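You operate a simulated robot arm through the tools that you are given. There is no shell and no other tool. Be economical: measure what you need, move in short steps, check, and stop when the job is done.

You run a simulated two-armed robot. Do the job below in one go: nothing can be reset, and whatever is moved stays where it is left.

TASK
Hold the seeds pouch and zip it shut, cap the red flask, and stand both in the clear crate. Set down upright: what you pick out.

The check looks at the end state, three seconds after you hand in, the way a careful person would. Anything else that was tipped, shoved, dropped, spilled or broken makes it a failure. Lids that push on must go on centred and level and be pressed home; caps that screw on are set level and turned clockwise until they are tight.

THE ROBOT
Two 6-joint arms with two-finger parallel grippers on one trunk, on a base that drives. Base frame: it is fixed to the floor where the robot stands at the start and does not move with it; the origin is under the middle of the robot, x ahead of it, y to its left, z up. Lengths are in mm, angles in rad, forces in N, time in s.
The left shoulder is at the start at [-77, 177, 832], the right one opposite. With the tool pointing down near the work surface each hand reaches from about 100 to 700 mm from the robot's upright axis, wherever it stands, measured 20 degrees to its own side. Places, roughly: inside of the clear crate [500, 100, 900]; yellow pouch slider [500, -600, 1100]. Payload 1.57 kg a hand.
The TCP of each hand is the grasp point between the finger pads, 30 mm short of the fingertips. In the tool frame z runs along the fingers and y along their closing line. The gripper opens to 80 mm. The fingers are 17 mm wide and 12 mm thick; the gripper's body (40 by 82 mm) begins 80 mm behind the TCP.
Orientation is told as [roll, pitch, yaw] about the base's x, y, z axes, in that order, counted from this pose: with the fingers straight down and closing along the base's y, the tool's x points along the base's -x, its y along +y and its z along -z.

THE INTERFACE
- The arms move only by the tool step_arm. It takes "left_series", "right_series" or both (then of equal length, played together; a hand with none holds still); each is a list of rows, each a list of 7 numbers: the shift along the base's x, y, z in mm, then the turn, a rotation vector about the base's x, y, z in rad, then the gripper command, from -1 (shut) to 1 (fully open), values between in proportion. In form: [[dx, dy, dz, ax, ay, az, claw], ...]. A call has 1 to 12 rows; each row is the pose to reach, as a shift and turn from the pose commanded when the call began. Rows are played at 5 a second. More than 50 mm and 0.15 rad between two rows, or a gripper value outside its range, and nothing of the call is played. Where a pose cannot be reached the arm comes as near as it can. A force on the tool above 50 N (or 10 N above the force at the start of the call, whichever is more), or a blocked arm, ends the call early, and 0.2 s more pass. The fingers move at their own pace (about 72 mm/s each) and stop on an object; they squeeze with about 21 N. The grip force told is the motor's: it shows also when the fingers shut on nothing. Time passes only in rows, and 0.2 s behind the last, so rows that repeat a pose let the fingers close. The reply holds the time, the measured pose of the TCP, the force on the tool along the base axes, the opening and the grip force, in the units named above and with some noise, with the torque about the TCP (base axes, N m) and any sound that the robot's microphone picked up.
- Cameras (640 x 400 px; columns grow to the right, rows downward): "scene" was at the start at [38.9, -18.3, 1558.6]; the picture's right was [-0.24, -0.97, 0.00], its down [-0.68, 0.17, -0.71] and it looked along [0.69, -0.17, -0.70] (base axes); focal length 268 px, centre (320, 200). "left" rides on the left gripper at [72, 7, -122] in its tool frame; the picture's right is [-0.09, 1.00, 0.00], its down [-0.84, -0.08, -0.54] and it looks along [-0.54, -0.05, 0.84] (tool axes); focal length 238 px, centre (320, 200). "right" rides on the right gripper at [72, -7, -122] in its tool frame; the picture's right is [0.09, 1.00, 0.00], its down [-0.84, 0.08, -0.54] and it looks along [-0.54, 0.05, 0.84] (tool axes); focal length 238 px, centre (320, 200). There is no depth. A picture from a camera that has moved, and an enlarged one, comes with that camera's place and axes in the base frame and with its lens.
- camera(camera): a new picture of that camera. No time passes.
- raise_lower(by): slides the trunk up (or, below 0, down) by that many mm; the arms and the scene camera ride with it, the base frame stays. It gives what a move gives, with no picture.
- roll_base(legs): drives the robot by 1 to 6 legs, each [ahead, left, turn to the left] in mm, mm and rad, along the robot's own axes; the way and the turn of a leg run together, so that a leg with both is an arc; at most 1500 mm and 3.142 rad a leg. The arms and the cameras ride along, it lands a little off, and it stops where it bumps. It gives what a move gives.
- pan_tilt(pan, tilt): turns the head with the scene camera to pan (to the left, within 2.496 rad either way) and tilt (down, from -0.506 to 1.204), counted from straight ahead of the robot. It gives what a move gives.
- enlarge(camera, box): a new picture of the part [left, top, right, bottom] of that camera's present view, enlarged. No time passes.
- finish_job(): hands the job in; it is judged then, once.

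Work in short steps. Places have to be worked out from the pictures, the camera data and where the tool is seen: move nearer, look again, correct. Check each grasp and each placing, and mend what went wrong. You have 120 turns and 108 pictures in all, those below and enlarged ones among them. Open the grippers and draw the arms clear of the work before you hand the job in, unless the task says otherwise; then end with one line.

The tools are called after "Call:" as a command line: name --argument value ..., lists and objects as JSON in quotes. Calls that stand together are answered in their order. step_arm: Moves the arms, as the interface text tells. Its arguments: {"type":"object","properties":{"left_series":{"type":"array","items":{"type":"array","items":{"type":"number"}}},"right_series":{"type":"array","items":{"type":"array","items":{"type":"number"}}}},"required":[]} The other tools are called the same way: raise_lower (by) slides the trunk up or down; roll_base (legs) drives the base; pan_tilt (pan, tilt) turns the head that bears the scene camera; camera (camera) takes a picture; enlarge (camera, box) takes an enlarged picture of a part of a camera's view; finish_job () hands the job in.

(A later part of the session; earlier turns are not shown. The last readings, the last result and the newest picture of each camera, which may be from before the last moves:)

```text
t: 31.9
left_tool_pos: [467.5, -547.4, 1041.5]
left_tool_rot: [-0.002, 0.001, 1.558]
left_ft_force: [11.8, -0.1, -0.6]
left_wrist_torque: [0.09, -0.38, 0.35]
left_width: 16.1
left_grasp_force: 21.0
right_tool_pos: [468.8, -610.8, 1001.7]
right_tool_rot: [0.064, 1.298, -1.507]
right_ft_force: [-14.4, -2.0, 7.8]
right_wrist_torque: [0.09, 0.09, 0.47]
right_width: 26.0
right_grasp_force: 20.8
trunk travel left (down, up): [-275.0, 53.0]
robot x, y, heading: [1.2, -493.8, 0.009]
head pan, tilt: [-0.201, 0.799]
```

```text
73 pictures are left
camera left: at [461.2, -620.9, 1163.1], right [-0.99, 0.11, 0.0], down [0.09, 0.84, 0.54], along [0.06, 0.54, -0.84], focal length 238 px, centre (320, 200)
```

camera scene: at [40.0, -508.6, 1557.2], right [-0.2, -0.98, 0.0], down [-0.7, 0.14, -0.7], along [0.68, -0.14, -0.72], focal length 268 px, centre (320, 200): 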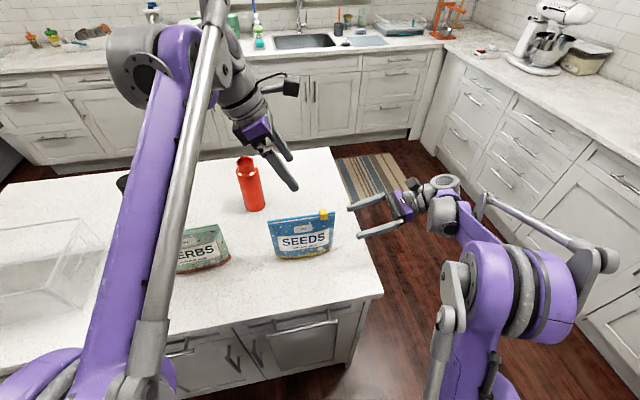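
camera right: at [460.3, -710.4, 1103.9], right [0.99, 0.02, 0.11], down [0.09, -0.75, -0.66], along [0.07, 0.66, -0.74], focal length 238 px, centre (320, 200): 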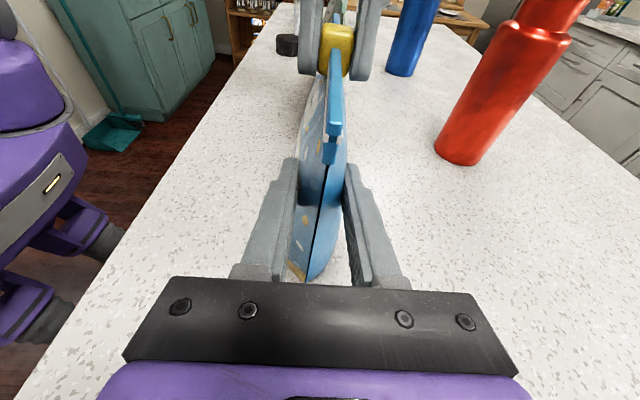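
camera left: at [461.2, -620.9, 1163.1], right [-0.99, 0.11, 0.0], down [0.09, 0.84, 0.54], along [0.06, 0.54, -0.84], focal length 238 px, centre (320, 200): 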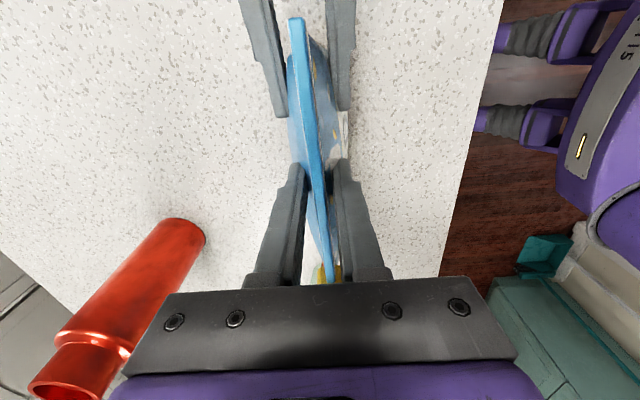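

The left hand has the pouch. I open the right hand, withdraw it, then lift the left hand.

Call:
step_arm --right_series '[[0, 0, 0, 0, 0, 0, 0], [0, 0, 0, 0, 0, 0, 0.8], [0, -25, 7, 0, 0, 0, 0.8], [0, -60, 16, 0, 0, 0, 0.8], [0, -95, 26, 0, 0, 0, 0.8], [0, -130, 40, 0, 0, 0, 0.8], [0, -150, 75, 0, 0, 0, 0.8], [0, -170, 115, 0, 0, 0, 0.8]]' --left_series '[[0, 0, 0, 0, 0, 0, -1], [0, 0, 0, 0, 0, 0, -1], [0, 0, 0, 0, 0, 0, -1], [0, 0, 0, 0, 0, 0, -1], [0, 0, 0, 0, 0, 0, -1], [0, 0, 0, 0, 0, 0, -1], [0, 0, 15, 0, 0, 0, -1], [0, 0, 40, 0, 0, 0, -1]]'

Call:
step_arm --left_series '[[0, 0, 40, 0, 0, 0, -1], [0, 0, 80, 0, 0, 0, -1], [0, 0, 120, 0, 0, 0, -1], [0, 0, 160, 0, 0, 0, -1], [0, 0, 160, 0, 0, 0, -1]]' --right_series '[[0, 0, 40, -0.13, 0, 0, 0.8], [0, 0, 80, -0.26, 0, 0, 0.8], [0, 0, 120, -0.39, 0, 0, 0.8], [0, 0, 160, -0.52, 0, 0, 0.8], [0, 0, 190, -0.65, 0, 0, 0.8]]'

Call:
camera --camera "scene"

```text
t: 33.6
left_tool_pos: [469.1, -547.2, 1080.6]
left_tool_rot: [-0.001, 0.0, 1.556]
left_ft_force: [-0.1, -0.9, -1.5]
left_wrist_torque: [0.0, 0.0, -0.03]
left_width: 15.9
left_grasp_force: 20.9
right_tool_pos: [489.6, -751.8, 1112.0]
right_tool_rot: [0.085, 1.29, -1.511]
right_ft_force: [-0.4, -0.5, 0.4]
right_wrist_torque: [0.01, 0.02, 0.03]
right_width: 72.0
right_grasp_force: 0.2
right hand out of reach, approached as far as the arm can: row 6, 7, 8
trunk travel left (down, up): [-275.0, 53.0]
robot x, y, heading: [1.4, -491.2, 0.002]
head pan, tilt: [-0.201, 0.799]
```

```text
t: 34.9
left_tool_pos: [459.6, -540.4, 1229.9]
left_tool_rot: [-0.003, 0.001, 1.556]
left_ft_force: [-0.4, 0.1, -2.2]
left_wrist_torque: [-0.04, 0.0, 0.03]
left_width: 15.7
left_grasp_force: 20.7
left hand out of reach, approached as far as the arm can: row 4, 5
right_tool_pos: [461.8, -740.2, 1273.1]
right_tool_rot: [0.019, 0.646, -1.548]
right_ft_force: [-1.6, -0.5, -0.4]
right_wrist_torque: [-0.03, 0.0, -0.01]
right_width: 71.9
right_grasp_force: 0.0
right hand out of reach, approached as far as the arm can: row 4, 5
trunk travel left (down, up): [-275.0, 53.0]
robot x, y, heading: [1.1, -494.3, 0.009]
head pan, tilt: [-0.201, 0.799]
```

```text
72 pictures are left
camera scene: at [38.8, -507.3, 1557.1], right [-0.19, -0.98, 0.0], down [-0.7, 0.14, -0.7], along [0.68, -0.14, -0.72], focal length 268 px, centre (320, 200)
```

scene: 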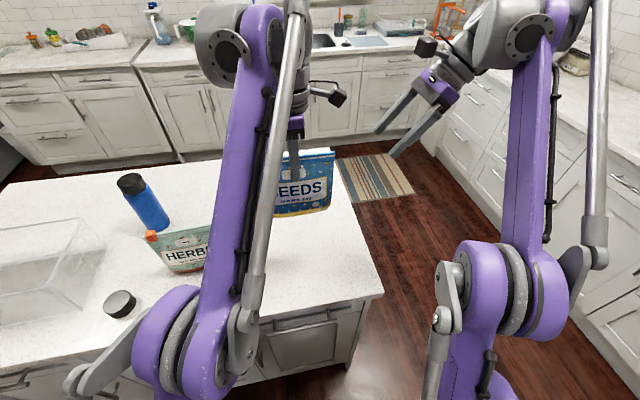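

The pouch is held and hanging level. I raise the trunk for clearance over the HERBS pouch and drive left to the crate.

Call:
raise_lower --by 50

Call:
roll_base --legs '[[0, 600, 0]]'

Call:
pan_tilt --pan 0.1 --tilt 0.8

Call:
camera --camera "scene"

Call:
camera --camera "left"

Call:
camera --camera "right"

```text
t: 35.8
left_tool_pos: [460.4, -541.7, 1281.6]
left_tool_rot: [-0.001, 0.001, 1.558]
left_ft_force: [0.3, 0.3, -1.8]
left_wrist_torque: [0.01, -0.02, -0.03]
left_width: 15.6
left_grasp_force: 20.5
right_tool_pos: [463.5, -741.7, 1325.2]
right_tool_rot: [0.016, 0.649, -1.55]
right_ft_force: [0.0, -0.4, -0.5]
right_wrist_torque: [0.01, 0.0, -0.05]
right_width: 72.1
right_grasp_force: 0.1
trunk travel left (down, up): [-325.0, 3.0]
robot x, y, heading: [3.1, -493.8, 0.007]
head pan, tilt: [-0.201, 0.799]
```

```text
t: 41.5
left_tool_pos: [455.8, 57.7, 1280.2]
left_tool_rot: [0.001, 0.0, 1.56]
left_ft_force: [0.5, 0.2, -1.6]
left_wrist_torque: [-0.01, 0.0, 0.0]
left_width: 15.5
left_grasp_force: 21.3
right_tool_pos: [460.8, -141.5, 1323.8]
right_tool_rot: [0.017, 0.649, -1.545]
right_ft_force: [0.3, -0.5, 0.7]
right_wrist_torque: [0.0, 0.03, 0.02]
right_width: 72.0
right_grasp_force: 0.0
trunk travel left (down, up): [-325.0, 3.0]
robot x, y, heading: [-4.7, 108.4, 0.011]
head pan, tilt: [-0.201, 0.799]
```

```text
t: 42.3
left_tool_pos: [456.0, 58.1, 1280.2]
left_tool_rot: [0.0, -0.001, 1.559]
left_ft_force: [-0.7, 0.2, -1.9]
left_wrist_torque: [0.0, -0.02, -0.03]
left_width: 15.6
left_grasp_force: 21.0
right_tool_pos: [460.8, -139.6, 1323.4]
right_tool_rot: [0.017, 0.648, -1.545]
right_ft_force: [0.2, -0.1, 0.1]
right_wrist_torque: [-0.01, -0.02, -0.01]
right_width: 72.0
right_grasp_force: 0.1
trunk travel left (down, up): [-325.0, 3.0]
robot x, y, heading: [-2.9, 100.5, 0.008]
head pan, tilt: [0.099, 0.799]
```

```text
71 pictures are left
camera scene: at [35.1, 113.6, 1610.1], right [0.11, -0.99, 0.0], down [-0.71, -0.08, -0.7], along [0.69, 0.07, -0.72], focal length 268 px, centre (320, 200)
```

scene: 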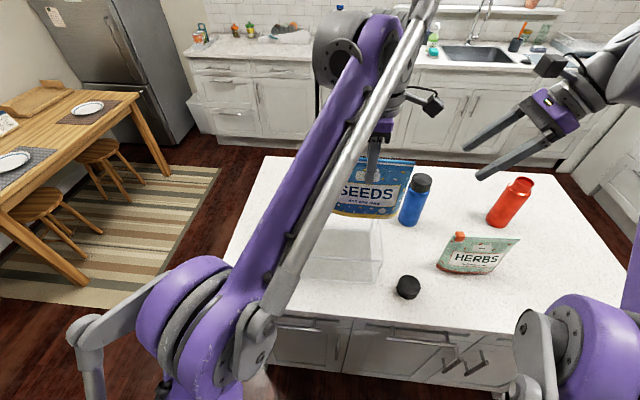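

```text
70 pictures are left
camera left: at [449.7, -15.0, 1403.0], right [-0.99, 0.1, 0.0], down [0.09, 0.84, 0.54], along [0.06, 0.54, -0.84], focal length 238 px, centre (320, 200)
```

left: 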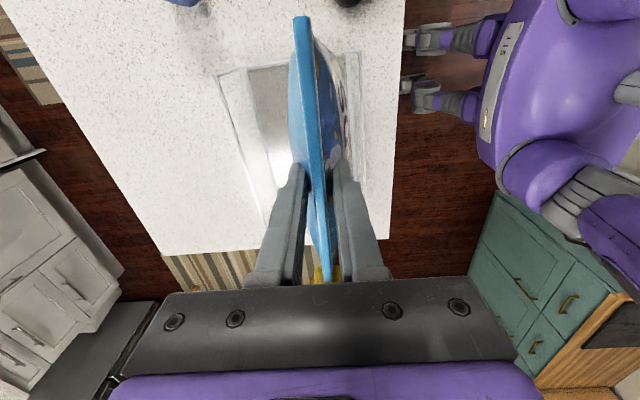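

```text
69 pictures are left
camera right: at [451.5, -158.7, 1464.8], right [0.99, 0.09, 0.07], down [0.09, -0.99, -0.07], along [0.06, 0.08, -0.99], focal length 238 px, centre (320, 200)
```

right: 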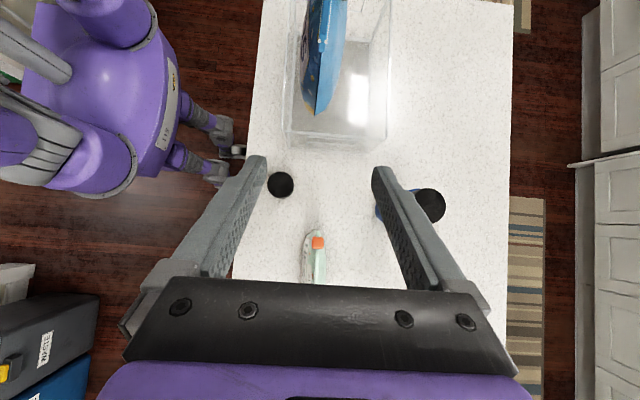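

Crate rim is seen at x≈400–597, y≈0–290. I shift the pouch to about [500,180] above the crate, then look before lowering.

Call:
step_arm --left_series '[[8, 25, 0, 0, 0, 0, -1], [16, 50, 0, 0, 0, 0, -1], [26, 75, 0, 0, 0, 0, -1], [36, 100, 0, 0, 0, 0, -1], [44, 122, 0, 0, 0, 0, -1], [44, 122, -30, 0, 0, 0, -1], [44, 122, -60, 0, 0, 0, -1], [44, 122, -60, 0, 0, 0, -1]]'

Call:
camera --camera "right"

Call:
camera --camera "left"

```text
t: 44.1
left_tool_pos: [499.1, 180.7, 1220.2]
left_tool_rot: [0.001, 0.0, 1.558]
left_ft_force: [0.0, 0.9, -2.1]
left_wrist_torque: [-0.01, -0.04, 0.01]
left_width: 15.4
left_grasp_force: 21.3
right_tool_pos: [460.6, -139.9, 1323.9]
right_tool_rot: [0.018, 0.649, -1.548]
right_ft_force: [0.1, 0.5, -1.2]
right_wrist_torque: [0.04, 0.0, -0.02]
right_width: 71.8
right_grasp_force: 0.1
trunk travel left (down, up): [-325.0, 3.0]
robot x, y, heading: [-2.8, 102.5, 0.008]
head pan, tilt: [0.099, 0.799]
```

```text
68 pictures are left
camera right: at [451.6, -158.7, 1464.8], right [0.99, 0.09, 0.07], down [0.09, -0.99, -0.07], along [0.06, 0.08, -0.99], focal length 238 px, centre (320, 200)
```

right: 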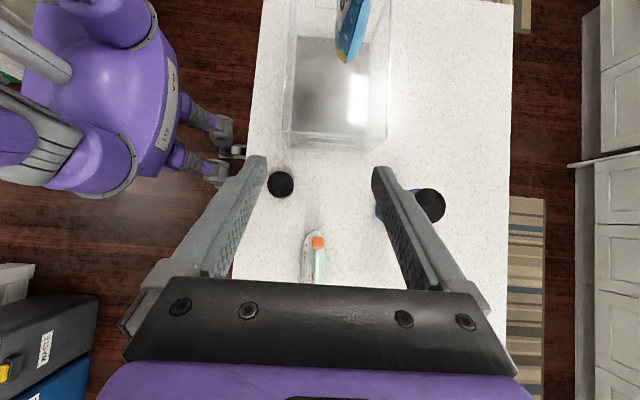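

```text
67 pictures are left
camera left: at [493.2, 107.2, 1342.1], right [-0.99, 0.1, 0.0], down [0.09, 0.84, 0.54], along [0.06, 0.54, -0.84], focal length 238 px, centre (320, 200)
```

left: 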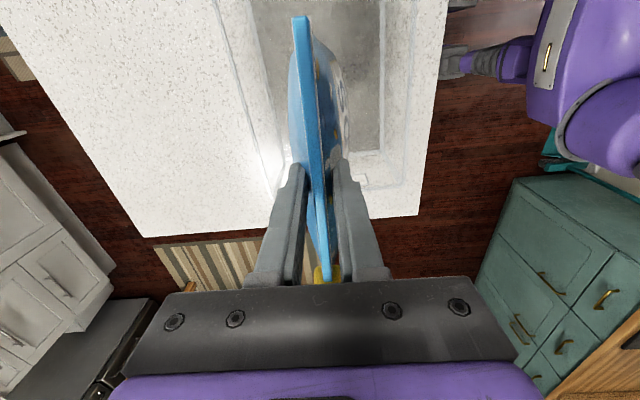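

The pouch is over the crate's left part with ample margin (floor ends y≈285). I lower it gently until contact.

Call:
step_arm --left_series '[[0, 0, -40, 0, 0, 0, -1], [0, 0, -80, 0, 0, 0, -1], [0, 0, -115, 0, 0, 0, -1], [0, 0, -145, 0, 0, 0, -1], [0, 0, -158, 0, 0, 0, -1], [0, 0, -164, 0, 0, 0, -1], [0, 0, -168, 0, 0, 0, -1]]'

Call:
camera --camera "right"

```text
t: 45.7
left_tool_pos: [500.3, 179.4, 1053.3]
left_tool_rot: [-0.001, 0.0, 1.558]
left_ft_force: [0.1, 0.5, -1.9]
left_wrist_torque: [-0.01, -0.01, -0.02]
left_width: 15.2
left_grasp_force: 21.0
right_tool_pos: [460.9, -140.7, 1322.8]
right_tool_rot: [0.017, 0.651, -1.545]
right_ft_force: [0.1, 0.4, 0.2]
right_wrist_torque: [-0.03, 0.02, 0.02]
right_width: 71.9
right_grasp_force: 0.0
trunk travel left (down, up): [-325.0, 3.0]
robot x, y, heading: [-1.0, 107.0, 0.013]
head pan, tilt: [0.099, 0.799]
```

```text
66 pictures are left
camera right: at [451.5, -158.7, 1464.8], right [0.99, 0.09, 0.07], down [0.09, -0.99, -0.07], along [0.06, 0.08, -0.99], focal length 238 px, centre (320, 200)
```

right: 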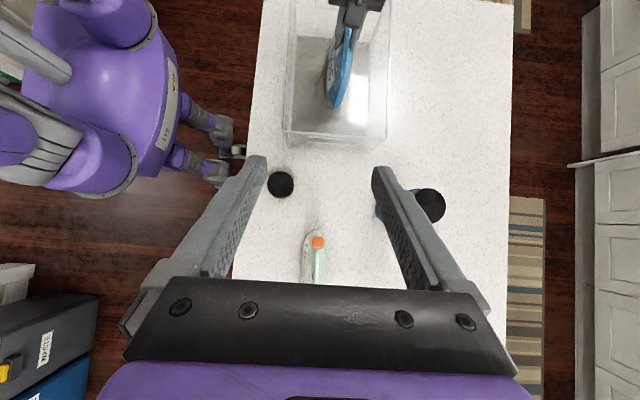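

No contact yet; lower further in small steps.

Call:
step_arm --left_series '[[0, 0, -2, 0, 0, 0, -1], [0, 0, -4, 0, 0, 0, -1], [0, 0, -6, 0, 0, 0, -1]]'

Call:
step_arm --left_series '[[0, 0, -1.5, 0, 0, 0, -1], [0, 0, -3, 0, 0, 0, -1]]'

```text
t: 46.5
left_tool_pos: [500.5, 179.2, 1047.0]
left_tool_rot: [-0.001, 0.0, 1.558]
left_ft_force: [1.0, -0.8, 2.6]
left_wrist_torque: [-0.05, 0.0, -0.03]
left_width: 15.7
left_grasp_force: 21.3
right_tool_pos: [459.5, -140.6, 1324.1]
right_tool_rot: [0.019, 0.65, -1.545]
right_ft_force: [0.0, -0.1, -0.3]
right_wrist_torque: [0.0, -0.02, 0.01]
right_width: 72.1
right_grasp_force: 0.0
trunk travel left (down, up): [-325.0, 3.0]
robot x, y, heading: [-2.4, 103.1, 0.009]
head pan, tilt: [0.099, 0.799]
```

```text
t: 47.1
left_tool_pos: [498.5, 181.3, 1046.2]
left_tool_rot: [-0.004, 0.0, 1.557]
left_ft_force: [2.5, 0.1, 25.4]
left_wrist_torque: [-0.01, -0.14, -0.02]
left_width: 16.6
left_grasp_force: 20.6
right_tool_pos: [460.3, -141.0, 1324.8]
right_tool_rot: [0.019, 0.652, -1.545]
right_ft_force: [0.2, 0.7, 0.5]
right_wrist_torque: [0.0, 0.05, 0.0]
right_width: 72.0
right_grasp_force: 0.0
trunk travel left (down, up): [-325.0, 3.0]
robot x, y, heading: [-0.4, 103.4, 0.008]
head pan, tilt: [0.099, 0.799]
```

Contact made (25 N). I ease up 2.5 mm, open partly and rise straight up.

Call:
step_arm --left_series '[[0, 0, 2.5, 0, 0, 0, -1], [0, 0, 2.5, 0, 0, 0, -0.4], [0, 0, 2.5, 0, 0, 0, 0.2], [0, 0, 2.5, 0, 0, 0, 0.2], [0, 0, 25, 0, 0, 0, 0.2], [0, 0, 60, 0, 0, 0, 0.2], [0, 0, 100, 0, 0, 0, 0.2], [0, 0, 145, 0, 0, 0, 0.2], [0, 0, 190, 0, 0, 0, 0.2], [0, 0, 220, 0, 0, 0, 0.2]]'

Call:
camera --camera "left"

Call:
enlarge --camera "right" --box '[240, 0, 460, 210]'

```text
t: 49.3
left_tool_pos: [499.3, 180.5, 1265.1]
left_tool_rot: [0.0, 0.001, 1.558]
left_ft_force: [-0.2, 0.4, -0.4]
left_wrist_torque: [-0.02, 0.01, -0.01]
left_width: 47.9
left_grasp_force: 0.0
right_tool_pos: [460.6, -141.3, 1324.1]
right_tool_rot: [0.018, 0.648, -1.546]
right_ft_force: [0.5, -0.1, 0.5]
right_wrist_torque: [0.01, 0.01, 0.0]
right_width: 72.1
right_grasp_force: 0.0
trunk travel left (down, up): [-325.0, 3.0]
robot x, y, heading: [-2.3, 103.5, 0.011]
head pan, tilt: [0.099, 0.799]
```

```text
65 pictures are left
camera left: at [493.0, 106.5, 1387.0], right [-0.99, 0.1, 0.0], down [0.09, 0.84, 0.54], along [0.06, 0.54, -0.84], focal length 238 px, centre (320, 200)
```

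left: 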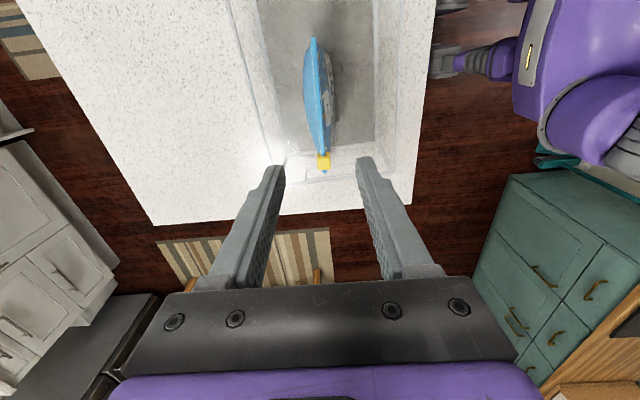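

```text
1.90 times, centred on (350, 105) of right
camera zoom: at [451.6, -158.9, 1464.7], right [0.99, 0.09, 0.07], down [0.09, -0.99, -0.07], along [0.06, 0.08, -0.99], focal length 454 px, centre (263, 381)
```

zoom: 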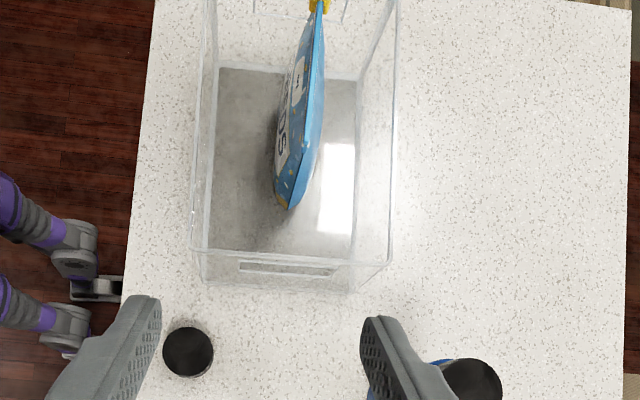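

The pouch stands zipped in the crate. Next the flask: I'll bring it nearer first, so I drive right to about y≈−330 and straighten the right hand.

Call:
roll_base --legs '[[0, -435, 0]]'

Call:
step_arm --right_series '[[0, 0, 0, -0.13, 0, 0, 1], [0, 0, 0, -0.26, 0, 0, 1], [0, 0, 0, -0.39, 0, 0, 1], [0, 0, 0, -0.52, 0, 0, 1], [0, 0, 0, -0.65, 0, 0, 1]]'

Call:
raise_lower --by -50

Call:
pan_tilt --pan -0.1 --tilt 0.75

Call:
camera --camera "scene"

Call:
camera --camera "right"

```text
t: 53.6
left_tool_pos: [502.8, -247.7, 1265.3]
left_tool_rot: [0.003, 0.001, 1.559]
left_ft_force: [0.4, 0.4, 0.4]
left_wrist_torque: [0.02, 0.01, 0.0]
left_width: 47.8
left_grasp_force: 0.1
right_tool_pos: [464.1, -568.5, 1323.7]
right_tool_rot: [0.017, 0.649, -1.543]
right_ft_force: [0.1, -0.1, -0.2]
right_wrist_torque: [-0.02, 0.02, 0.0]
right_width: 72.1
right_grasp_force: 0.0
trunk travel left (down, up): [-325.0, 3.0]
robot x, y, heading: [-0.2, -323.0, 0.009]
head pan, tilt: [0.099, 0.799]
```

```text
t: 54.8
left_tool_pos: [502.6, -247.5, 1264.1]
left_tool_rot: [0.001, 0.0, 1.562]
left_ft_force: [0.3, 0.6, 0.2]
left_wrist_torque: [0.0, 0.01, 0.02]
left_width: 48.0
left_grasp_force: 0.0
right_tool_pos: [464.9, -567.5, 1323.8]
right_tool_rot: [0.002, -0.004, -1.549]
right_ft_force: [-0.1, -0.4, 0.0]
right_wrist_torque: [0.0, 0.0, 0.01]
right_width: 80.1
right_grasp_force: 0.1
trunk travel left (down, up): [-325.0, 3.0]
robot x, y, heading: [1.8, -328.6, 0.018]
head pan, tilt: [0.099, 0.799]
```

```text
t: 55.7
left_tool_pos: [504.0, -247.2, 1214.8]
left_tool_rot: [-0.001, -0.001, 1.562]
left_ft_force: [0.3, -0.3, 0.3]
left_wrist_torque: [0.01, -0.03, 0.02]
left_width: 47.8
left_grasp_force: 0.0
right_tool_pos: [462.0, -568.2, 1266.3]
right_tool_rot: [-0.013, -0.002, -1.55]
right_ft_force: [-0.4, -0.1, -0.6]
right_wrist_torque: [0.01, -0.01, -0.02]
right_width: 80.1
right_grasp_force: 0.1
trunk travel left (down, up): [-275.0, 53.0]
robot x, y, heading: [0.5, -321.8, 0.011]
head pan, tilt: [0.099, 0.799]
```

```text
t: 56.4
left_tool_pos: [503.5, -247.8, 1214.8]
left_tool_rot: [0.001, 0.0, 1.562]
left_ft_force: [0.1, -0.6, 0.4]
left_wrist_torque: [0.01, 0.0, 0.0]
left_width: 48.1
left_grasp_force: 0.0
right_tool_pos: [461.5, -567.8, 1265.3]
right_tool_rot: [-0.013, 0.001, -1.549]
right_ft_force: [-0.1, -0.1, -0.9]
right_wrist_torque: [-0.01, 0.0, 0.0]
right_width: 79.9
right_grasp_force: 0.1
trunk travel left (down, up): [-275.0, 53.0]
robot x, y, heading: [2.0, -321.4, 0.011]
head pan, tilt: [-0.099, 0.75]
```

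```text
63 pictures are left
camera scene: at [43.4, -330.6, 1561.1], right [-0.09, -1.0, 0.0], down [-0.68, 0.06, -0.73], along [0.73, -0.06, -0.68], focal length 268 px, centre (320, 200)
```

scene: 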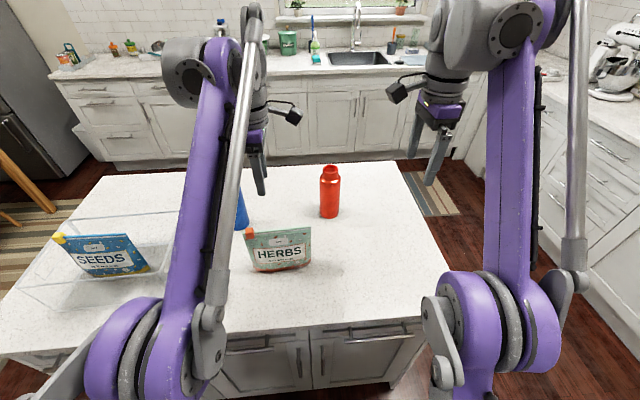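

```text
62 pictures are left
camera right: at [454.6, -497.4, 1387.7], right [0.99, 0.11, -0.01], down [0.1, -0.83, 0.54], along [0.05, -0.54, -0.84], focal length 238 px, centre (320, 200)
```

right: 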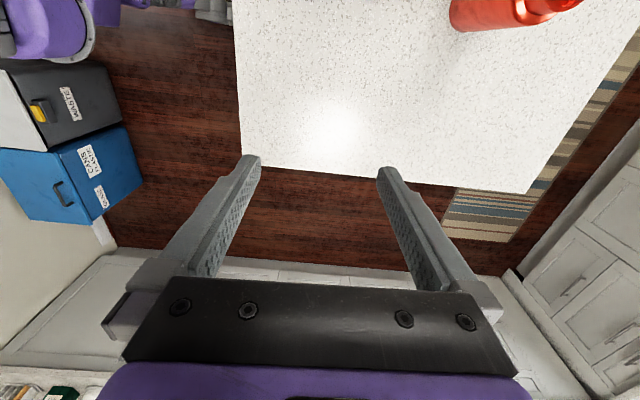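

Flask estimated at [664,−415], top z≈1104. I bring the right hand near it for a look and move the left hand out of the way.

Call:
step_arm --right_series '[[32, 16, -10, 0, 0, 0, 1], [64, 32, -20, 0, 0, 0, 1], [96, 48, -30, 0, 0, 0, 1], [128, 64, -40, 0, 0, 0, 1], [160, 80, -50, 0, 0, 0, 1], [192, 98, -60, 0, 0, 0, 1], [192, 98, -60, 0, 0, 0, 1]]' --left_series '[[-15, 15, 0, 0, 0, 0, 0.2], [-30, 30, 0, 0, 0, 0, 0.2], [-45, 45, 0, 0, 0, 0, 0.2], [-60, 60, 0, 0, 0, 0, 0.2], [-75, 75, 0, 0, 0, 0, 0.2], [-90, 90, 0, 0, 0, 0, 0.2], [-90, 90, 0, 0, 0, 0, 0.2]]'

Call:
camera --camera "right"

Call:
camera --camera "left"

```text
t: 58.0
left_tool_pos: [412.5, -157.1, 1214.1]
left_tool_rot: [-0.001, 0.0, 1.56]
left_ft_force: [-1.2, 0.7, -0.1]
left_wrist_torque: [0.01, -0.01, 0.01]
left_width: 48.3
left_grasp_force: 0.1
right_tool_pos: [569.9, -483.2, 1158.1]
right_tool_rot: [-0.013, -0.001, -1.551]
right_ft_force: [0.2, 0.1, 0.0]
right_wrist_torque: [0.01, 0.01, 0.02]
right_width: 79.8
right_grasp_force: 0.1
right hand out of reach, approached as far as the arm can: row 1, 2, 3, 4, 5, 6, 7
trunk travel left (down, up): [-275.0, 53.0]
robot x, y, heading: [0.6, -325.3, 0.011]
head pan, tilt: [-0.099, 0.75]
```

```text
61 pictures are left
camera right: at [562.5, -412.0, 1280.3], right [0.99, 0.11, -0.01], down [0.1, -0.83, 0.54], along [0.05, -0.54, -0.84], focal length 238 px, centre (320, 200)
```

right: 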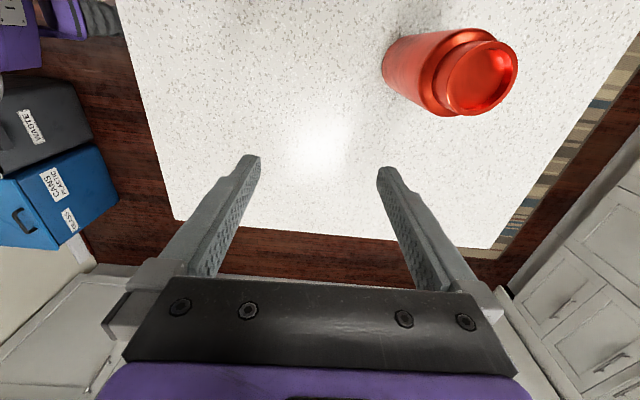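

```text
60 pictures are left
camera left: at [406.1, -230.1, 1336.5], right [-0.99, 0.1, 0.0], down [0.09, 0.84, 0.54], along [0.06, 0.54, -0.84], focal length 238 px, centre (320, 200)
```

left: 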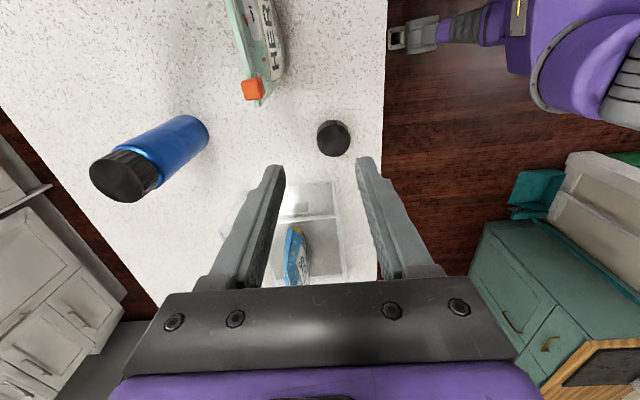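

Top-down reach at x=664 is not available, so I'll grasp the flask body with the right hand pitched forward, carry it nearer and keep holding it for the capping. First I yaw the right hand back to 0 while retreating.

Call:
step_arm --right_series '[[-12, 0, 4, 0, 0, 0.14, 1], [-24, 0, 8, 0, 0, 0.28, 1], [-36, 0, 12, 0, 0, 0.42, 1], [-48, 0, 16, 0, 0, 0.56, 1], [-60, 0, 20, 0, 0, 0.7, 1], [-72, 0, 24, 0, 0, 0.84, 1], [-84, 0, 28, 0, 0, 0.98, 1], [-96, 0, 32, 0, 0, 1.12, 1], [-108, 0, 36, 0, 0, 1.26, 1], [-120, 0, 40, 0, 0, 1.4, 1], [-135, 0, 44, 0, 0, 1.55, 1]]'

Call:
step_arm --right_series '[[0, 8, 0, 0, -0.14, 0, 1], [0, 16, 0, 0, -0.28, 0, 1], [0, 24, 0, 0, -0.42, 0, 1], [0, 32, 0, 0, -0.56, 0, 1], [0, 40, 0, 0, -0.7, 0, 1], [0, 48, -10, 0, -0.84, 0, 1], [0, 56, -20, 0, -0.96, 0, 1], [0, 64, -30, 0, -1.05, 0, 1], [0, 64, -30, 0, -1.05, 0, 1]]'

Call:
camera --camera "right"

```text
t: 60.4
left_tool_pos: [410.9, -156.7, 1215.3]
left_tool_rot: [-0.002, 0.0, 1.561]
left_ft_force: [-0.5, 0.4, -0.1]
left_wrist_torque: [0.0, 0.01, -0.02]
left_width: 47.8
left_grasp_force: 0.1
right_tool_pos: [431.7, -487.0, 1202.2]
right_tool_rot: [-0.011, -0.001, 0.0]
right_ft_force: [-0.5, 0.3, 1.0]
right_wrist_torque: [0.01, 0.0, 0.01]
right_width: 80.3
right_grasp_force: 0.0
trunk travel left (down, up): [-275.0, 53.0]
robot x, y, heading: [-1.9, -327.6, 0.01]
head pan, tilt: [-0.099, 0.75]
```

```text
t: 62.4
left_tool_pos: [413.1, -156.3, 1215.2]
left_tool_rot: [0.001, 0.001, 1.56]
left_ft_force: [-0.4, -0.9, 0.1]
left_wrist_torque: [0.01, 0.0, -0.01]
left_width: 48.1
left_grasp_force: 0.0
right_tool_pos: [433.2, -422.1, 1171.4]
right_tool_rot: [-0.011, -1.053, 0.001]
right_ft_force: [0.2, -0.4, 0.5]
right_wrist_torque: [-0.02, 0.06, 0.01]
right_width: 79.9
right_grasp_force: 0.1
trunk travel left (down, up): [-275.0, 53.0]
robot x, y, heading: [4.8, -323.0, 0.008]
head pan, tilt: [-0.099, 0.75]
```

```text
59 pictures are left
camera right: at [291.2, -428.1, 1170.4], right [-0.04, 1.0, -0.09], down [-0.06, 0.08, 0.99], along [1.0, 0.04, 0.05], focal length 238 px, centre (320, 200)
```

right: 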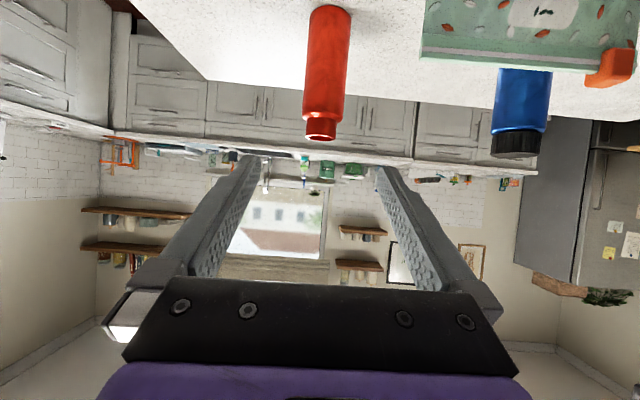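

The flask is straight ahead at about [664,−420]. I go to a pre-grasp point behind it and look.

Call:
step_arm --right_series '[[32, 1, -30, 0, 0, 0, 1], [64, 2, -60, 0, 0, 0, 1], [96, 2, -90, 0, 0, 0, 1], [125, 2, -115, 0, 0, 0, 1], [125, 2, -115, 0, 0, 0, 1]]'

Call:
camera --camera "right"

Call:
enlarge --camera "scene" --box '[220, 120, 440, 280]'

```text
t: 63.6
left_tool_pos: [411.8, -157.8, 1214.7]
left_tool_rot: [-0.002, -0.002, 1.56]
left_ft_force: [0.7, -0.1, 0.1]
left_wrist_torque: [0.02, -0.01, 0.0]
left_width: 48.1
left_grasp_force: 0.1
right_tool_pos: [558.2, -421.6, 1058.3]
right_tool_rot: [-0.013, -1.052, -0.001]
right_ft_force: [-0.6, -0.5, 0.0]
right_wrist_torque: [0.03, -0.03, 0.0]
right_width: 80.0
right_grasp_force: 0.0
trunk travel left (down, up): [-275.0, 53.0]
robot x, y, heading: [2.1, -323.6, 0.014]
head pan, tilt: [-0.099, 0.75]
```

```text
58 pictures are left
camera right: at [416.9, -427.3, 1056.4], right [-0.04, 1.0, -0.09], down [-0.05, 0.08, 0.99], along [1.0, 0.04, 0.05], focal length 238 px, centre (320, 200)
```

right: 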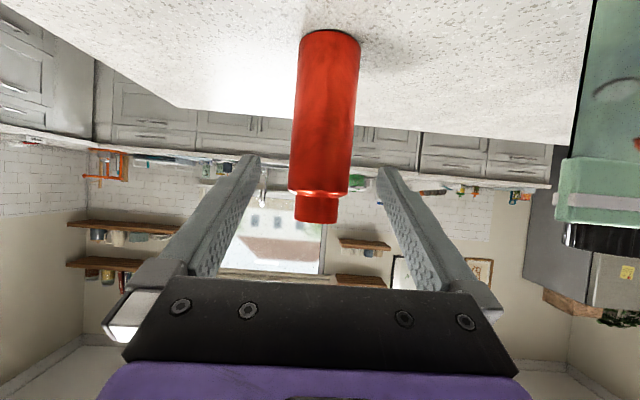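

```text
2.50 times, centred on (330, 200) of scene
camera zoom: at [42.4, -330.7, 1561.2], right [-0.09, -1.0, 0.0], down [-0.68, 0.06, -0.73], along [0.73, -0.07, -0.68], focal length 669 px, centre (295, 200)
```

zoom: 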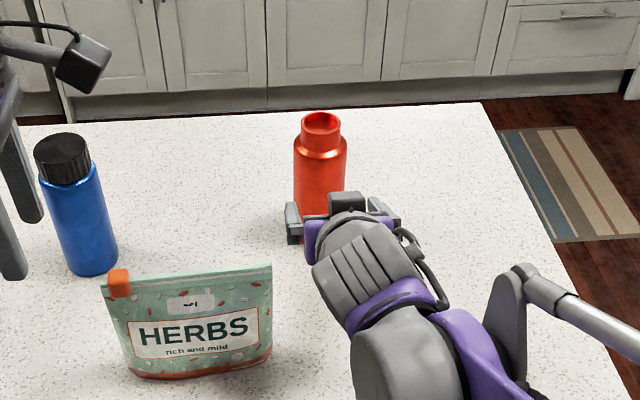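

Flask: z 917–1090, shoulder ≈1058, diameter ≈62, centred on the gripper. I advance to straddle the body.

Call:
step_arm --right_series '[[26, 1, -16, 0, 0, 0, 1], [52, 1, -32, 0, 0, 0, 1], [78, 1, -48, 0, 0, 0, 1], [100, 1, -62, 0, 0, 0, 1], [100, 1, -62, 0, 0, 0, 1]]'

Call:
camera --camera "right"

Call:
enlarge --camera "scene" --box '[280, 140, 400, 220]'

```text
t: 64.8
left_tool_pos: [411.9, -156.7, 1214.6]
left_tool_rot: [-0.001, 0.001, 1.56]
left_ft_force: [-0.5, 0.6, 0.6]
left_wrist_torque: [0.05, -0.02, 0.0]
left_width: 48.0
left_grasp_force: 0.0
right_tool_pos: [658.2, -418.9, 996.7]
right_tool_rot: [-0.012, -1.051, 0.0]
right_ft_force: [0.8, 0.0, -1.0]
right_wrist_torque: [-0.03, -0.01, 0.01]
right_width: 79.8
right_grasp_force: 0.1
trunk travel left (down, up): [-275.0, 53.0]
robot x, y, heading: [3.2, -322.1, 0.007]
head pan, tilt: [-0.099, 0.75]
```

```text
56 pictures are left
camera right: at [515.9, -426.1, 994.8], right [-0.04, 1.0, -0.09], down [-0.05, 0.08, 0.99], along [1.0, 0.04, 0.05], focal length 238 px, centre (320, 200)
```

right: 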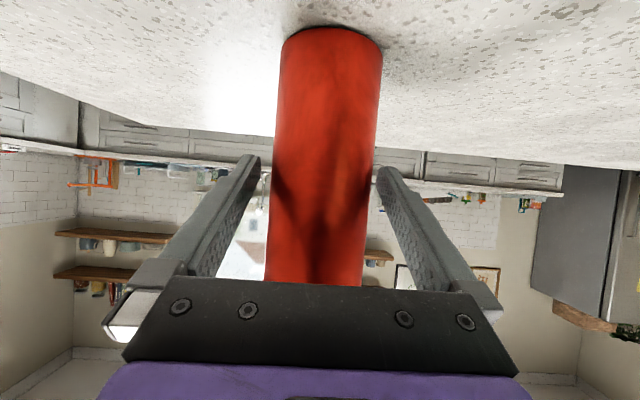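

```text
5.00 times, centred on (340, 180) of scene
camera zoom: at [42.8, -330.6, 1561.2], right [-0.09, -1.0, 0.0], down [-0.68, 0.06, -0.73], along [0.73, -0.07, -0.68], focal length 1339 px, centre (220, 300)
```

zoom: 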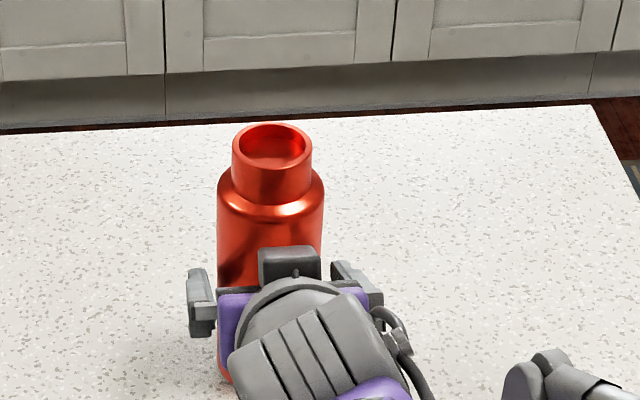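

Flask sits between the fingers, centred at x≈661. I close the grip.

Call:
step_arm --right_series '[[0, 0, 0, 0, 0, 0, 0.7], [0, 0, 0, 0, 0, 0, 0.2], [0, 0, 0, 0, 0, 0, -1], [0, 0, 0, 0, 0, 0, -1], [0, 0, 0, 0, 0, 0, -1]]'

```text
t: 66.0
left_tool_pos: [412.6, -157.2, 1215.0]
left_tool_rot: [0.001, 0.001, 1.559]
left_ft_force: [-0.9, -1.1, 0.4]
left_wrist_torque: [0.0, 0.02, -0.02]
left_width: 48.0
left_grasp_force: 0.1
right_tool_pos: [658.4, -419.2, 995.9]
right_tool_rot: [-0.011, -1.049, 0.0]
right_ft_force: [-0.3, 1.1, -0.1]
right_wrist_torque: [0.15, -0.03, 0.01]
right_width: 65.3
right_grasp_force: 21.3
trunk travel left (down, up): [-275.0, 53.0]
robot x, y, heading: [-1.9, -322.8, 0.008]
head pan, tilt: [-0.099, 0.75]
```

Grip is firm at 65 mm. I lift 25 mm and carry the flask toward me to x≈485, y≈−440, still held.

Call:
step_arm --right_series '[[0, 0, 12, 0, 0, 0, -1], [0, 0, 25, 0, 0, 0, -1], [-25, -3, 27, 0, 0, 0, -1], [-55, -6, 27, 0, 0, 0, -1], [-85, -10, 27, 0, 0, 0, -1], [-115, -14, 27, 0, 0, 0, -1], [-145, -18, 27, 0, 0, 0, -1], [-165, -20, 27, 0, 0, 0, -1], [-175, -21, 25, 0, 0, 0, -1], [-175, -21, 15, 0, 0, 0, -1], [-175, -21, 8, 0, 0, 0, -1], [-175, -21, 4, 0, 0, 0, -1]]'

Call:
camera --camera "right"

Call:
camera --camera "scene"

```text
t: 68.6
left_tool_pos: [413.1, -156.4, 1214.4]
left_tool_rot: [0.001, 0.0, 1.56]
left_ft_force: [-0.1, -0.3, -0.1]
left_wrist_torque: [-0.01, -0.01, -0.02]
left_width: 48.3
left_grasp_force: 0.1
right_tool_pos: [483.8, -440.9, 999.5]
right_tool_rot: [-0.014, -1.052, 0.0]
right_ft_force: [-0.1, -1.2, -2.7]
right_wrist_torque: [-0.01, 0.07, 0.01]
right_width: 65.2
right_grasp_force: 20.8
trunk travel left (down, up): [-275.0, 53.0]
robot x, y, heading: [1.1, -322.7, 0.01]
head pan, tilt: [-0.099, 0.75]
```

```text
54 pictures are left
camera right: at [341.6, -447.6, 997.6], right [-0.04, 1.0, -0.09], down [-0.05, 0.08, 0.99], along [1.0, 0.04, 0.05], focal length 238 px, centre (320, 200)
```

right: 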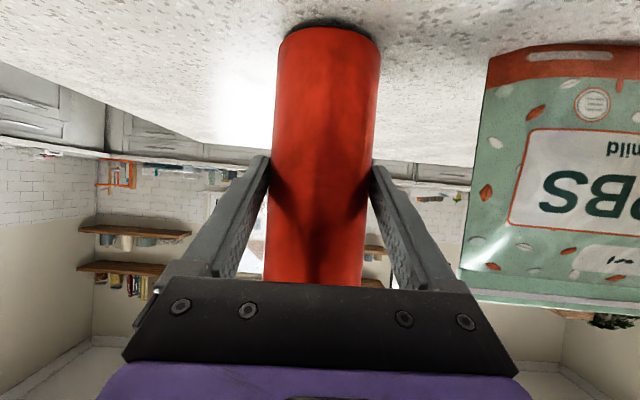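

```text
53 pictures are left
camera scene: at [43.9, -330.6, 1561.1], right [-0.09, -1.0, 0.0], down [-0.68, 0.06, -0.73], along [0.73, -0.07, -0.68], focal length 268 px, centre (320, 200)
```

scene: 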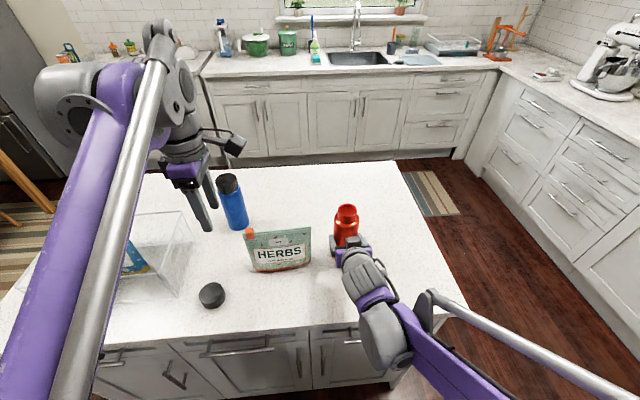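

The flask is just above the counter beside the HERBS pouch. I lower it to contact, and meanwhile move the left hand over the cap (≈[398,−95]) with yaw toward 2.6 to have turning range.

Call:
step_arm --right_series '[[0, 0, -1, 0, 0, 0, -1], [0, 0, -2, 0, 0, 0, -1], [0, 0, -3, 0, 0, 0, -1], [0, 0, -4, 0, 0, 0, -1], [0, 0, -4, 0, 0, 0, -1], [0, 0, -4, 0, 0, 0, -1], [0, 0, -4, 0, 0, 0, -1], [0, 0, -4, 0, 0, 0, -1]]' --left_series '[[-2, 8, -10, 0, 0, 0.13, 0.6], [-4, 16, -22, 0, 0, 0.26, 1], [-6, 24, -34, 0, 0, 0.39, 1], [-8, 32, -46, 0, 0, 0.52, 1], [-10, 40, -60, 0, 0, 0.65, 1], [-12, 48, -75, 0, 0, 0.78, 1], [-14, 56, -90, 0, 0, 0.91, 1], [-14, 62, -100, 0, 0, 1.04, 1]]'

Call:
camera --camera "left"

```text
t: 70.4
left_tool_pos: [396.6, -94.0, 1114.5]
left_tool_rot: [0.0, 0.0, 2.603]
left_ft_force: [0.4, 0.5, 0.2]
left_wrist_torque: [-0.02, -0.02, -0.02]
left_width: 80.2
left_grasp_force: 0.1
right_tool_pos: [484.3, -440.4, 994.8]
right_tool_rot: [-0.011, -1.052, 0.0]
right_ft_force: [3.8, -1.9, 13.5]
right_wrist_torque: [0.33, -0.37, -0.05]
right_width: 64.9
right_grasp_force: 21.0
trunk travel left (down, up): [-275.0, 53.0]
robot x, y, heading: [3.9, -319.5, 0.013]
head pan, tilt: [-0.099, 0.75]
```

```text
52 pictures are left
camera left: at [457.2, -138.6, 1236.9], right [-0.59, -0.81, 0.0], down [-0.68, 0.5, 0.54], along [-0.44, 0.32, -0.84], focal length 238 px, centre (320, 200)
```

left: 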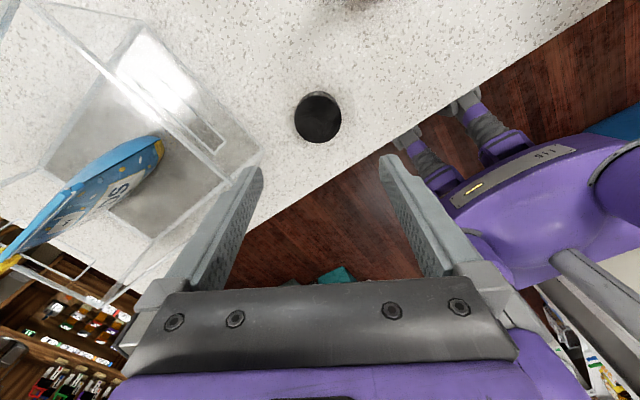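

The cap is at [399.5,−94.5], right under the hand. I go down around it with a bit more yaw.

Call:
step_arm --left_series '[[2, 0, -40, 0, 0, 0.1, 1], [3, 0, -80, 0, 0, 0.2, 1], [3, 0, -115, 0, 0, 0.3, 1], [3, 0, -145, 0, 0, 0.3, 1], [3, 0, -163, 0, 0, 0.3, 1], [3, 0, -163, 0, 0, 0.3, 1]]'

Call:
camera --camera "left"

```text
t: 71.8
left_tool_pos: [403.3, -94.5, 949.4]
left_tool_rot: [0.001, 0.001, 2.9]
left_ft_force: [-1.1, -0.8, 0.4]
left_wrist_torque: [0.01, 0.01, 0.04]
left_width: 79.9
left_grasp_force: 0.0
right_tool_pos: [483.2, -440.4, 994.6]
right_tool_rot: [-0.014, -1.051, -0.001]
right_ft_force: [1.6, 1.0, 9.8]
right_wrist_torque: [0.37, -0.16, -0.04]
right_width: 65.0
right_grasp_force: 20.7
trunk travel left (down, up): [-275.0, 53.0]
robot x, y, heading: [4.4, -320.7, 0.009]
head pan, tilt: [-0.099, 0.75]
```

```text
51 pictures are left
camera left: at [472.2, -119.7, 1072.5], right [-0.33, -0.95, 0.0], down [-0.79, 0.27, 0.54], along [-0.51, 0.18, -0.84], focal length 238 px, centre (320, 200)
```

left: 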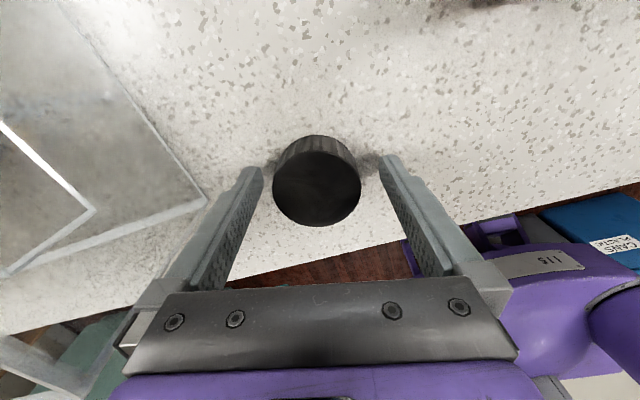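

Cap is centred between the fingers. I nudge −1.5 mm x and close.

Call:
step_arm --left_series '[[-1.5, 1, 0, 0, 0, 0, 0.6], [-1.5, 1, 0, 0, 0, 0, 0.2], [-1.5, 1, 0, 0, 0, 0, -1], [-1.5, 1, 0, 0, 0, 0, -1], [-1.5, 1, 0, 0, 0, 0, -1]]'

Call:
camera --camera "left"

```text
t: 73.0
left_tool_pos: [400.8, -94.1, 950.1]
left_tool_rot: [0.0, 0.0, 2.901]
left_ft_force: [0.2, 0.3, 0.0]
left_wrist_torque: [0.0, 0.03, 0.01]
left_width: 57.4
left_grasp_force: 20.8
right_tool_pos: [482.6, -441.4, 993.5]
right_tool_rot: [-0.013, -1.05, 0.0]
right_ft_force: [-0.3, 1.2, 6.0]
right_wrist_torque: [0.36, 0.01, 0.05]
right_width: 65.0
right_grasp_force: 21.4
trunk travel left (down, up): [-275.0, 53.0]
robot x, y, heading: [0.3, -323.2, 0.012]
head pan, tilt: [-0.099, 0.75]
```

```text
50 pictures are left
camera left: at [470.1, -118.9, 1073.1], right [-0.33, -0.95, 0.0], down [-0.79, 0.27, 0.54], along [-0.51, 0.18, -0.84], focal length 238 px, centre (320, 200)
```

left: 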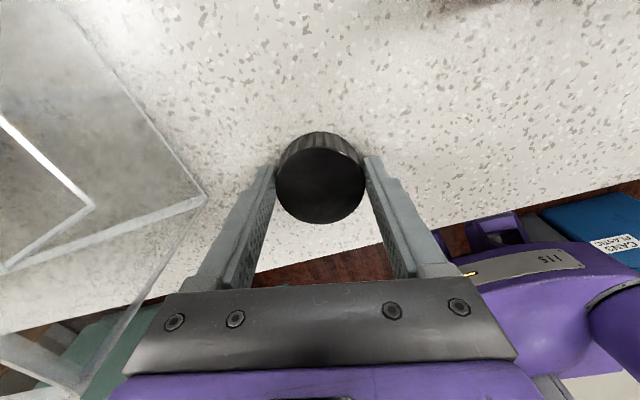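

Cap is held concentric with the left hand (57 mm). I lift it, and shift the held flask to about [420,−426] so the left hand can easily reach above it.

Call:
step_arm --right_series '[[0, 0, 10, 0, 0, 0, -1], [-12, 3, 15, 0, 0, 0, -1], [-25, 6, 15, 0, 0, 0, -1], [-38, 9, 15, 0, 0, 0, -1], [-50, 12, 15, 0, 0, 0, -1], [-63, 15, 15, 0, 0, 0, -1], [-63, 15, 10, 0, 0, 0, -1], [-63, 15, 5, 0, 0, 0, -1], [-63, 15, 2, 0, 0, 0, -1], [-63, 15, 0, 0, 0, 0, -1]]' --left_series '[[0, 0, 15, 0, 0, 0, -1], [0, 0, 40, 0, 0, 0, -1], [0, 0, 80, 0, 0, 0, -1], [0, 0, 120, 0, 0, 0, -1], [0, 0, 160, 0, 0, 0, -1], [0, 0, 200, 0, 0, 0, -1], [0, 0, 230, 0, 0, 0, -1], [0, 0, 230, 0, 0, 0, -1], [0, 0, 230, 0, 0, 0, -1], [0, 0, 230, 0, 0, 0, -1]]'

Call:
camera --camera "right"

Call:
camera --camera "scene"

```text
t: 75.2
left_tool_pos: [401.9, -95.7, 1180.8]
left_tool_rot: [0.001, 0.0, 2.902]
left_ft_force: [0.2, 0.2, 0.7]
left_wrist_torque: [0.03, 0.01, 0.05]
left_width: 57.1
left_grasp_force: 20.8
right_tool_pos: [420.5, -425.3, 995.5]
right_tool_rot: [-0.012, -1.05, -0.001]
right_ft_force: [0.2, -0.7, -0.2]
right_wrist_torque: [0.09, -0.07, 0.01]
right_width: 65.0
right_grasp_force: 21.4
trunk travel left (down, up): [-275.0, 53.0]
robot x, y, heading: [5.5, -324.6, 0.01]
head pan, tilt: [-0.099, 0.75]
```

```text
49 pictures are left
camera right: at [278.3, -431.5, 993.5], right [-0.04, 1.0, -0.09], down [-0.05, 0.08, 0.99], along [1.0, 0.04, 0.05], focal length 238 px, centre (320, 200)
```

right: 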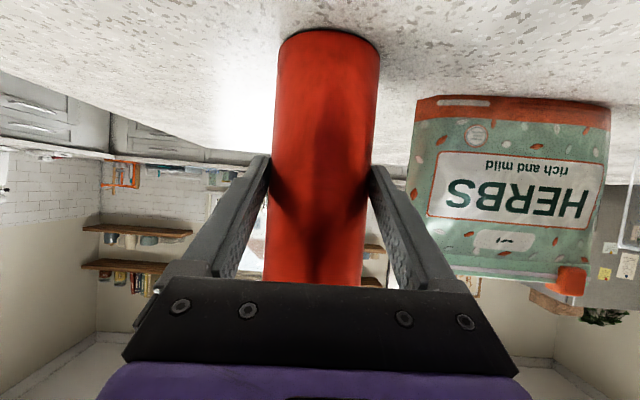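

```text
48 pictures are left
camera scene: at [43.6, -330.7, 1561.2], right [-0.09, -1.0, 0.0], down [-0.68, 0.06, -0.73], along [0.73, -0.07, -0.68], focal length 268 px, centre (320, 200)
```

scene: 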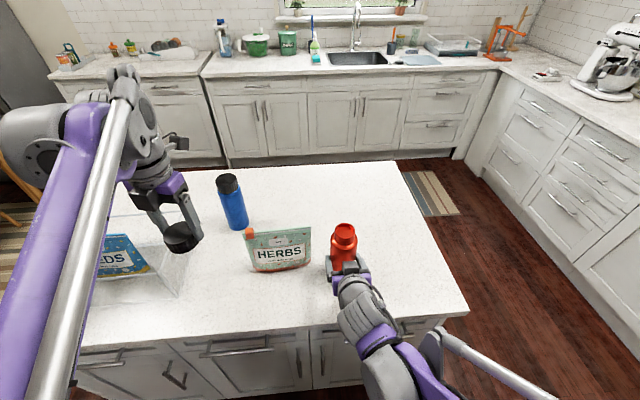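

Flask set (contact), now I carry the cap above the flask at z≈1180 and look.

Call:
step_arm --left_series '[[3, -42, 0, 0, 0, 0, -1], [6, -84, 0, 0, 0, 0, -1], [9, -126, 0, 0, 0, 0, -1], [12, -168, 0, 0, 0, 0, -1], [15, -210, 0, 0, 0, 0, -1], [18, -252, 0, 0, 0, 0, -1], [20, -294, 0, 0, 0, 0, -1], [21, -329, 0, 0, 0, 0, -1], [21, -329, 0, 0, 0, 0, -1]]' --right_series '[[0, 0, -0.5, 0, 0, 0, -1], [0, 0, -1, 0, 0, 0, -1], [0, 0, -1, 0, 0, 0, -1], [0, 0, -1, 0, 0, 0, -1], [0, 0, -1, 0, 0, 0, -1], [0, 0, -1, 0, 0, 0, -1], [0, 0, -1, 0, 0, 0, -1], [0, 0, -1, 0, 0, 0, -1], [0, 0, -1, 0, 0, 0, -1]]'

Call:
camera --camera "left"

Call:
enlarge --camera "scene" --box '[260, 140, 420, 290]'

```text
t: 77.2
left_tool_pos: [468.8, -261.7, 1169.1]
left_tool_rot: [0.059, 0.011, 2.801]
left_ft_force: [-1.2, 0.7, 0.3]
left_wrist_torque: [0.01, -0.01, -0.01]
left_width: 56.6
left_grasp_force: 20.8
left hand out of reach, approached as far as the arm can: row 3, 4, 5, 6, 7, 8, 9
right_tool_pos: [420.3, -425.4, 993.0]
right_tool_rot: [-0.014, -1.051, 0.0]
right_ft_force: [2.5, 0.1, 3.3]
right_wrist_torque: [0.13, -0.38, -0.06]
right_width: 64.8
right_grasp_force: 21.1
trunk travel left (down, up): [-275.0, 53.0]
robot x, y, heading: [0.5, -325.4, 0.007]
head pan, tilt: [-0.099, 0.75]
```

```text
47 pictures are left
camera left: at [536.7, -285.2, 1291.8], right [-0.42, -0.91, 0.06], down [-0.76, 0.38, 0.53], along [-0.5, 0.18, -0.85], focal length 238 px, centre (320, 200)
```

left: 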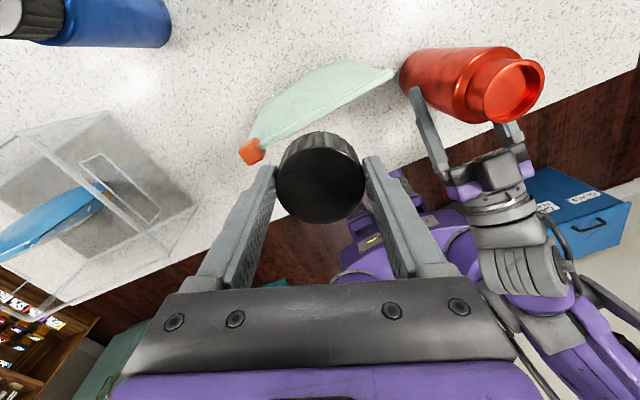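

```text
2.67 times, centred on (340, 215) of scene
camera zoom: at [43.2, -330.0, 1561.1], right [-0.09, -1.0, 0.0], down [-0.68, 0.06, -0.73], along [0.73, -0.07, -0.68], focal length 714 px, centre (267, 160)
```

zoom: 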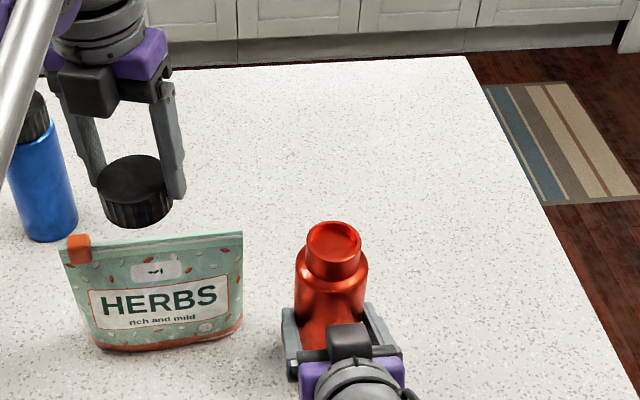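

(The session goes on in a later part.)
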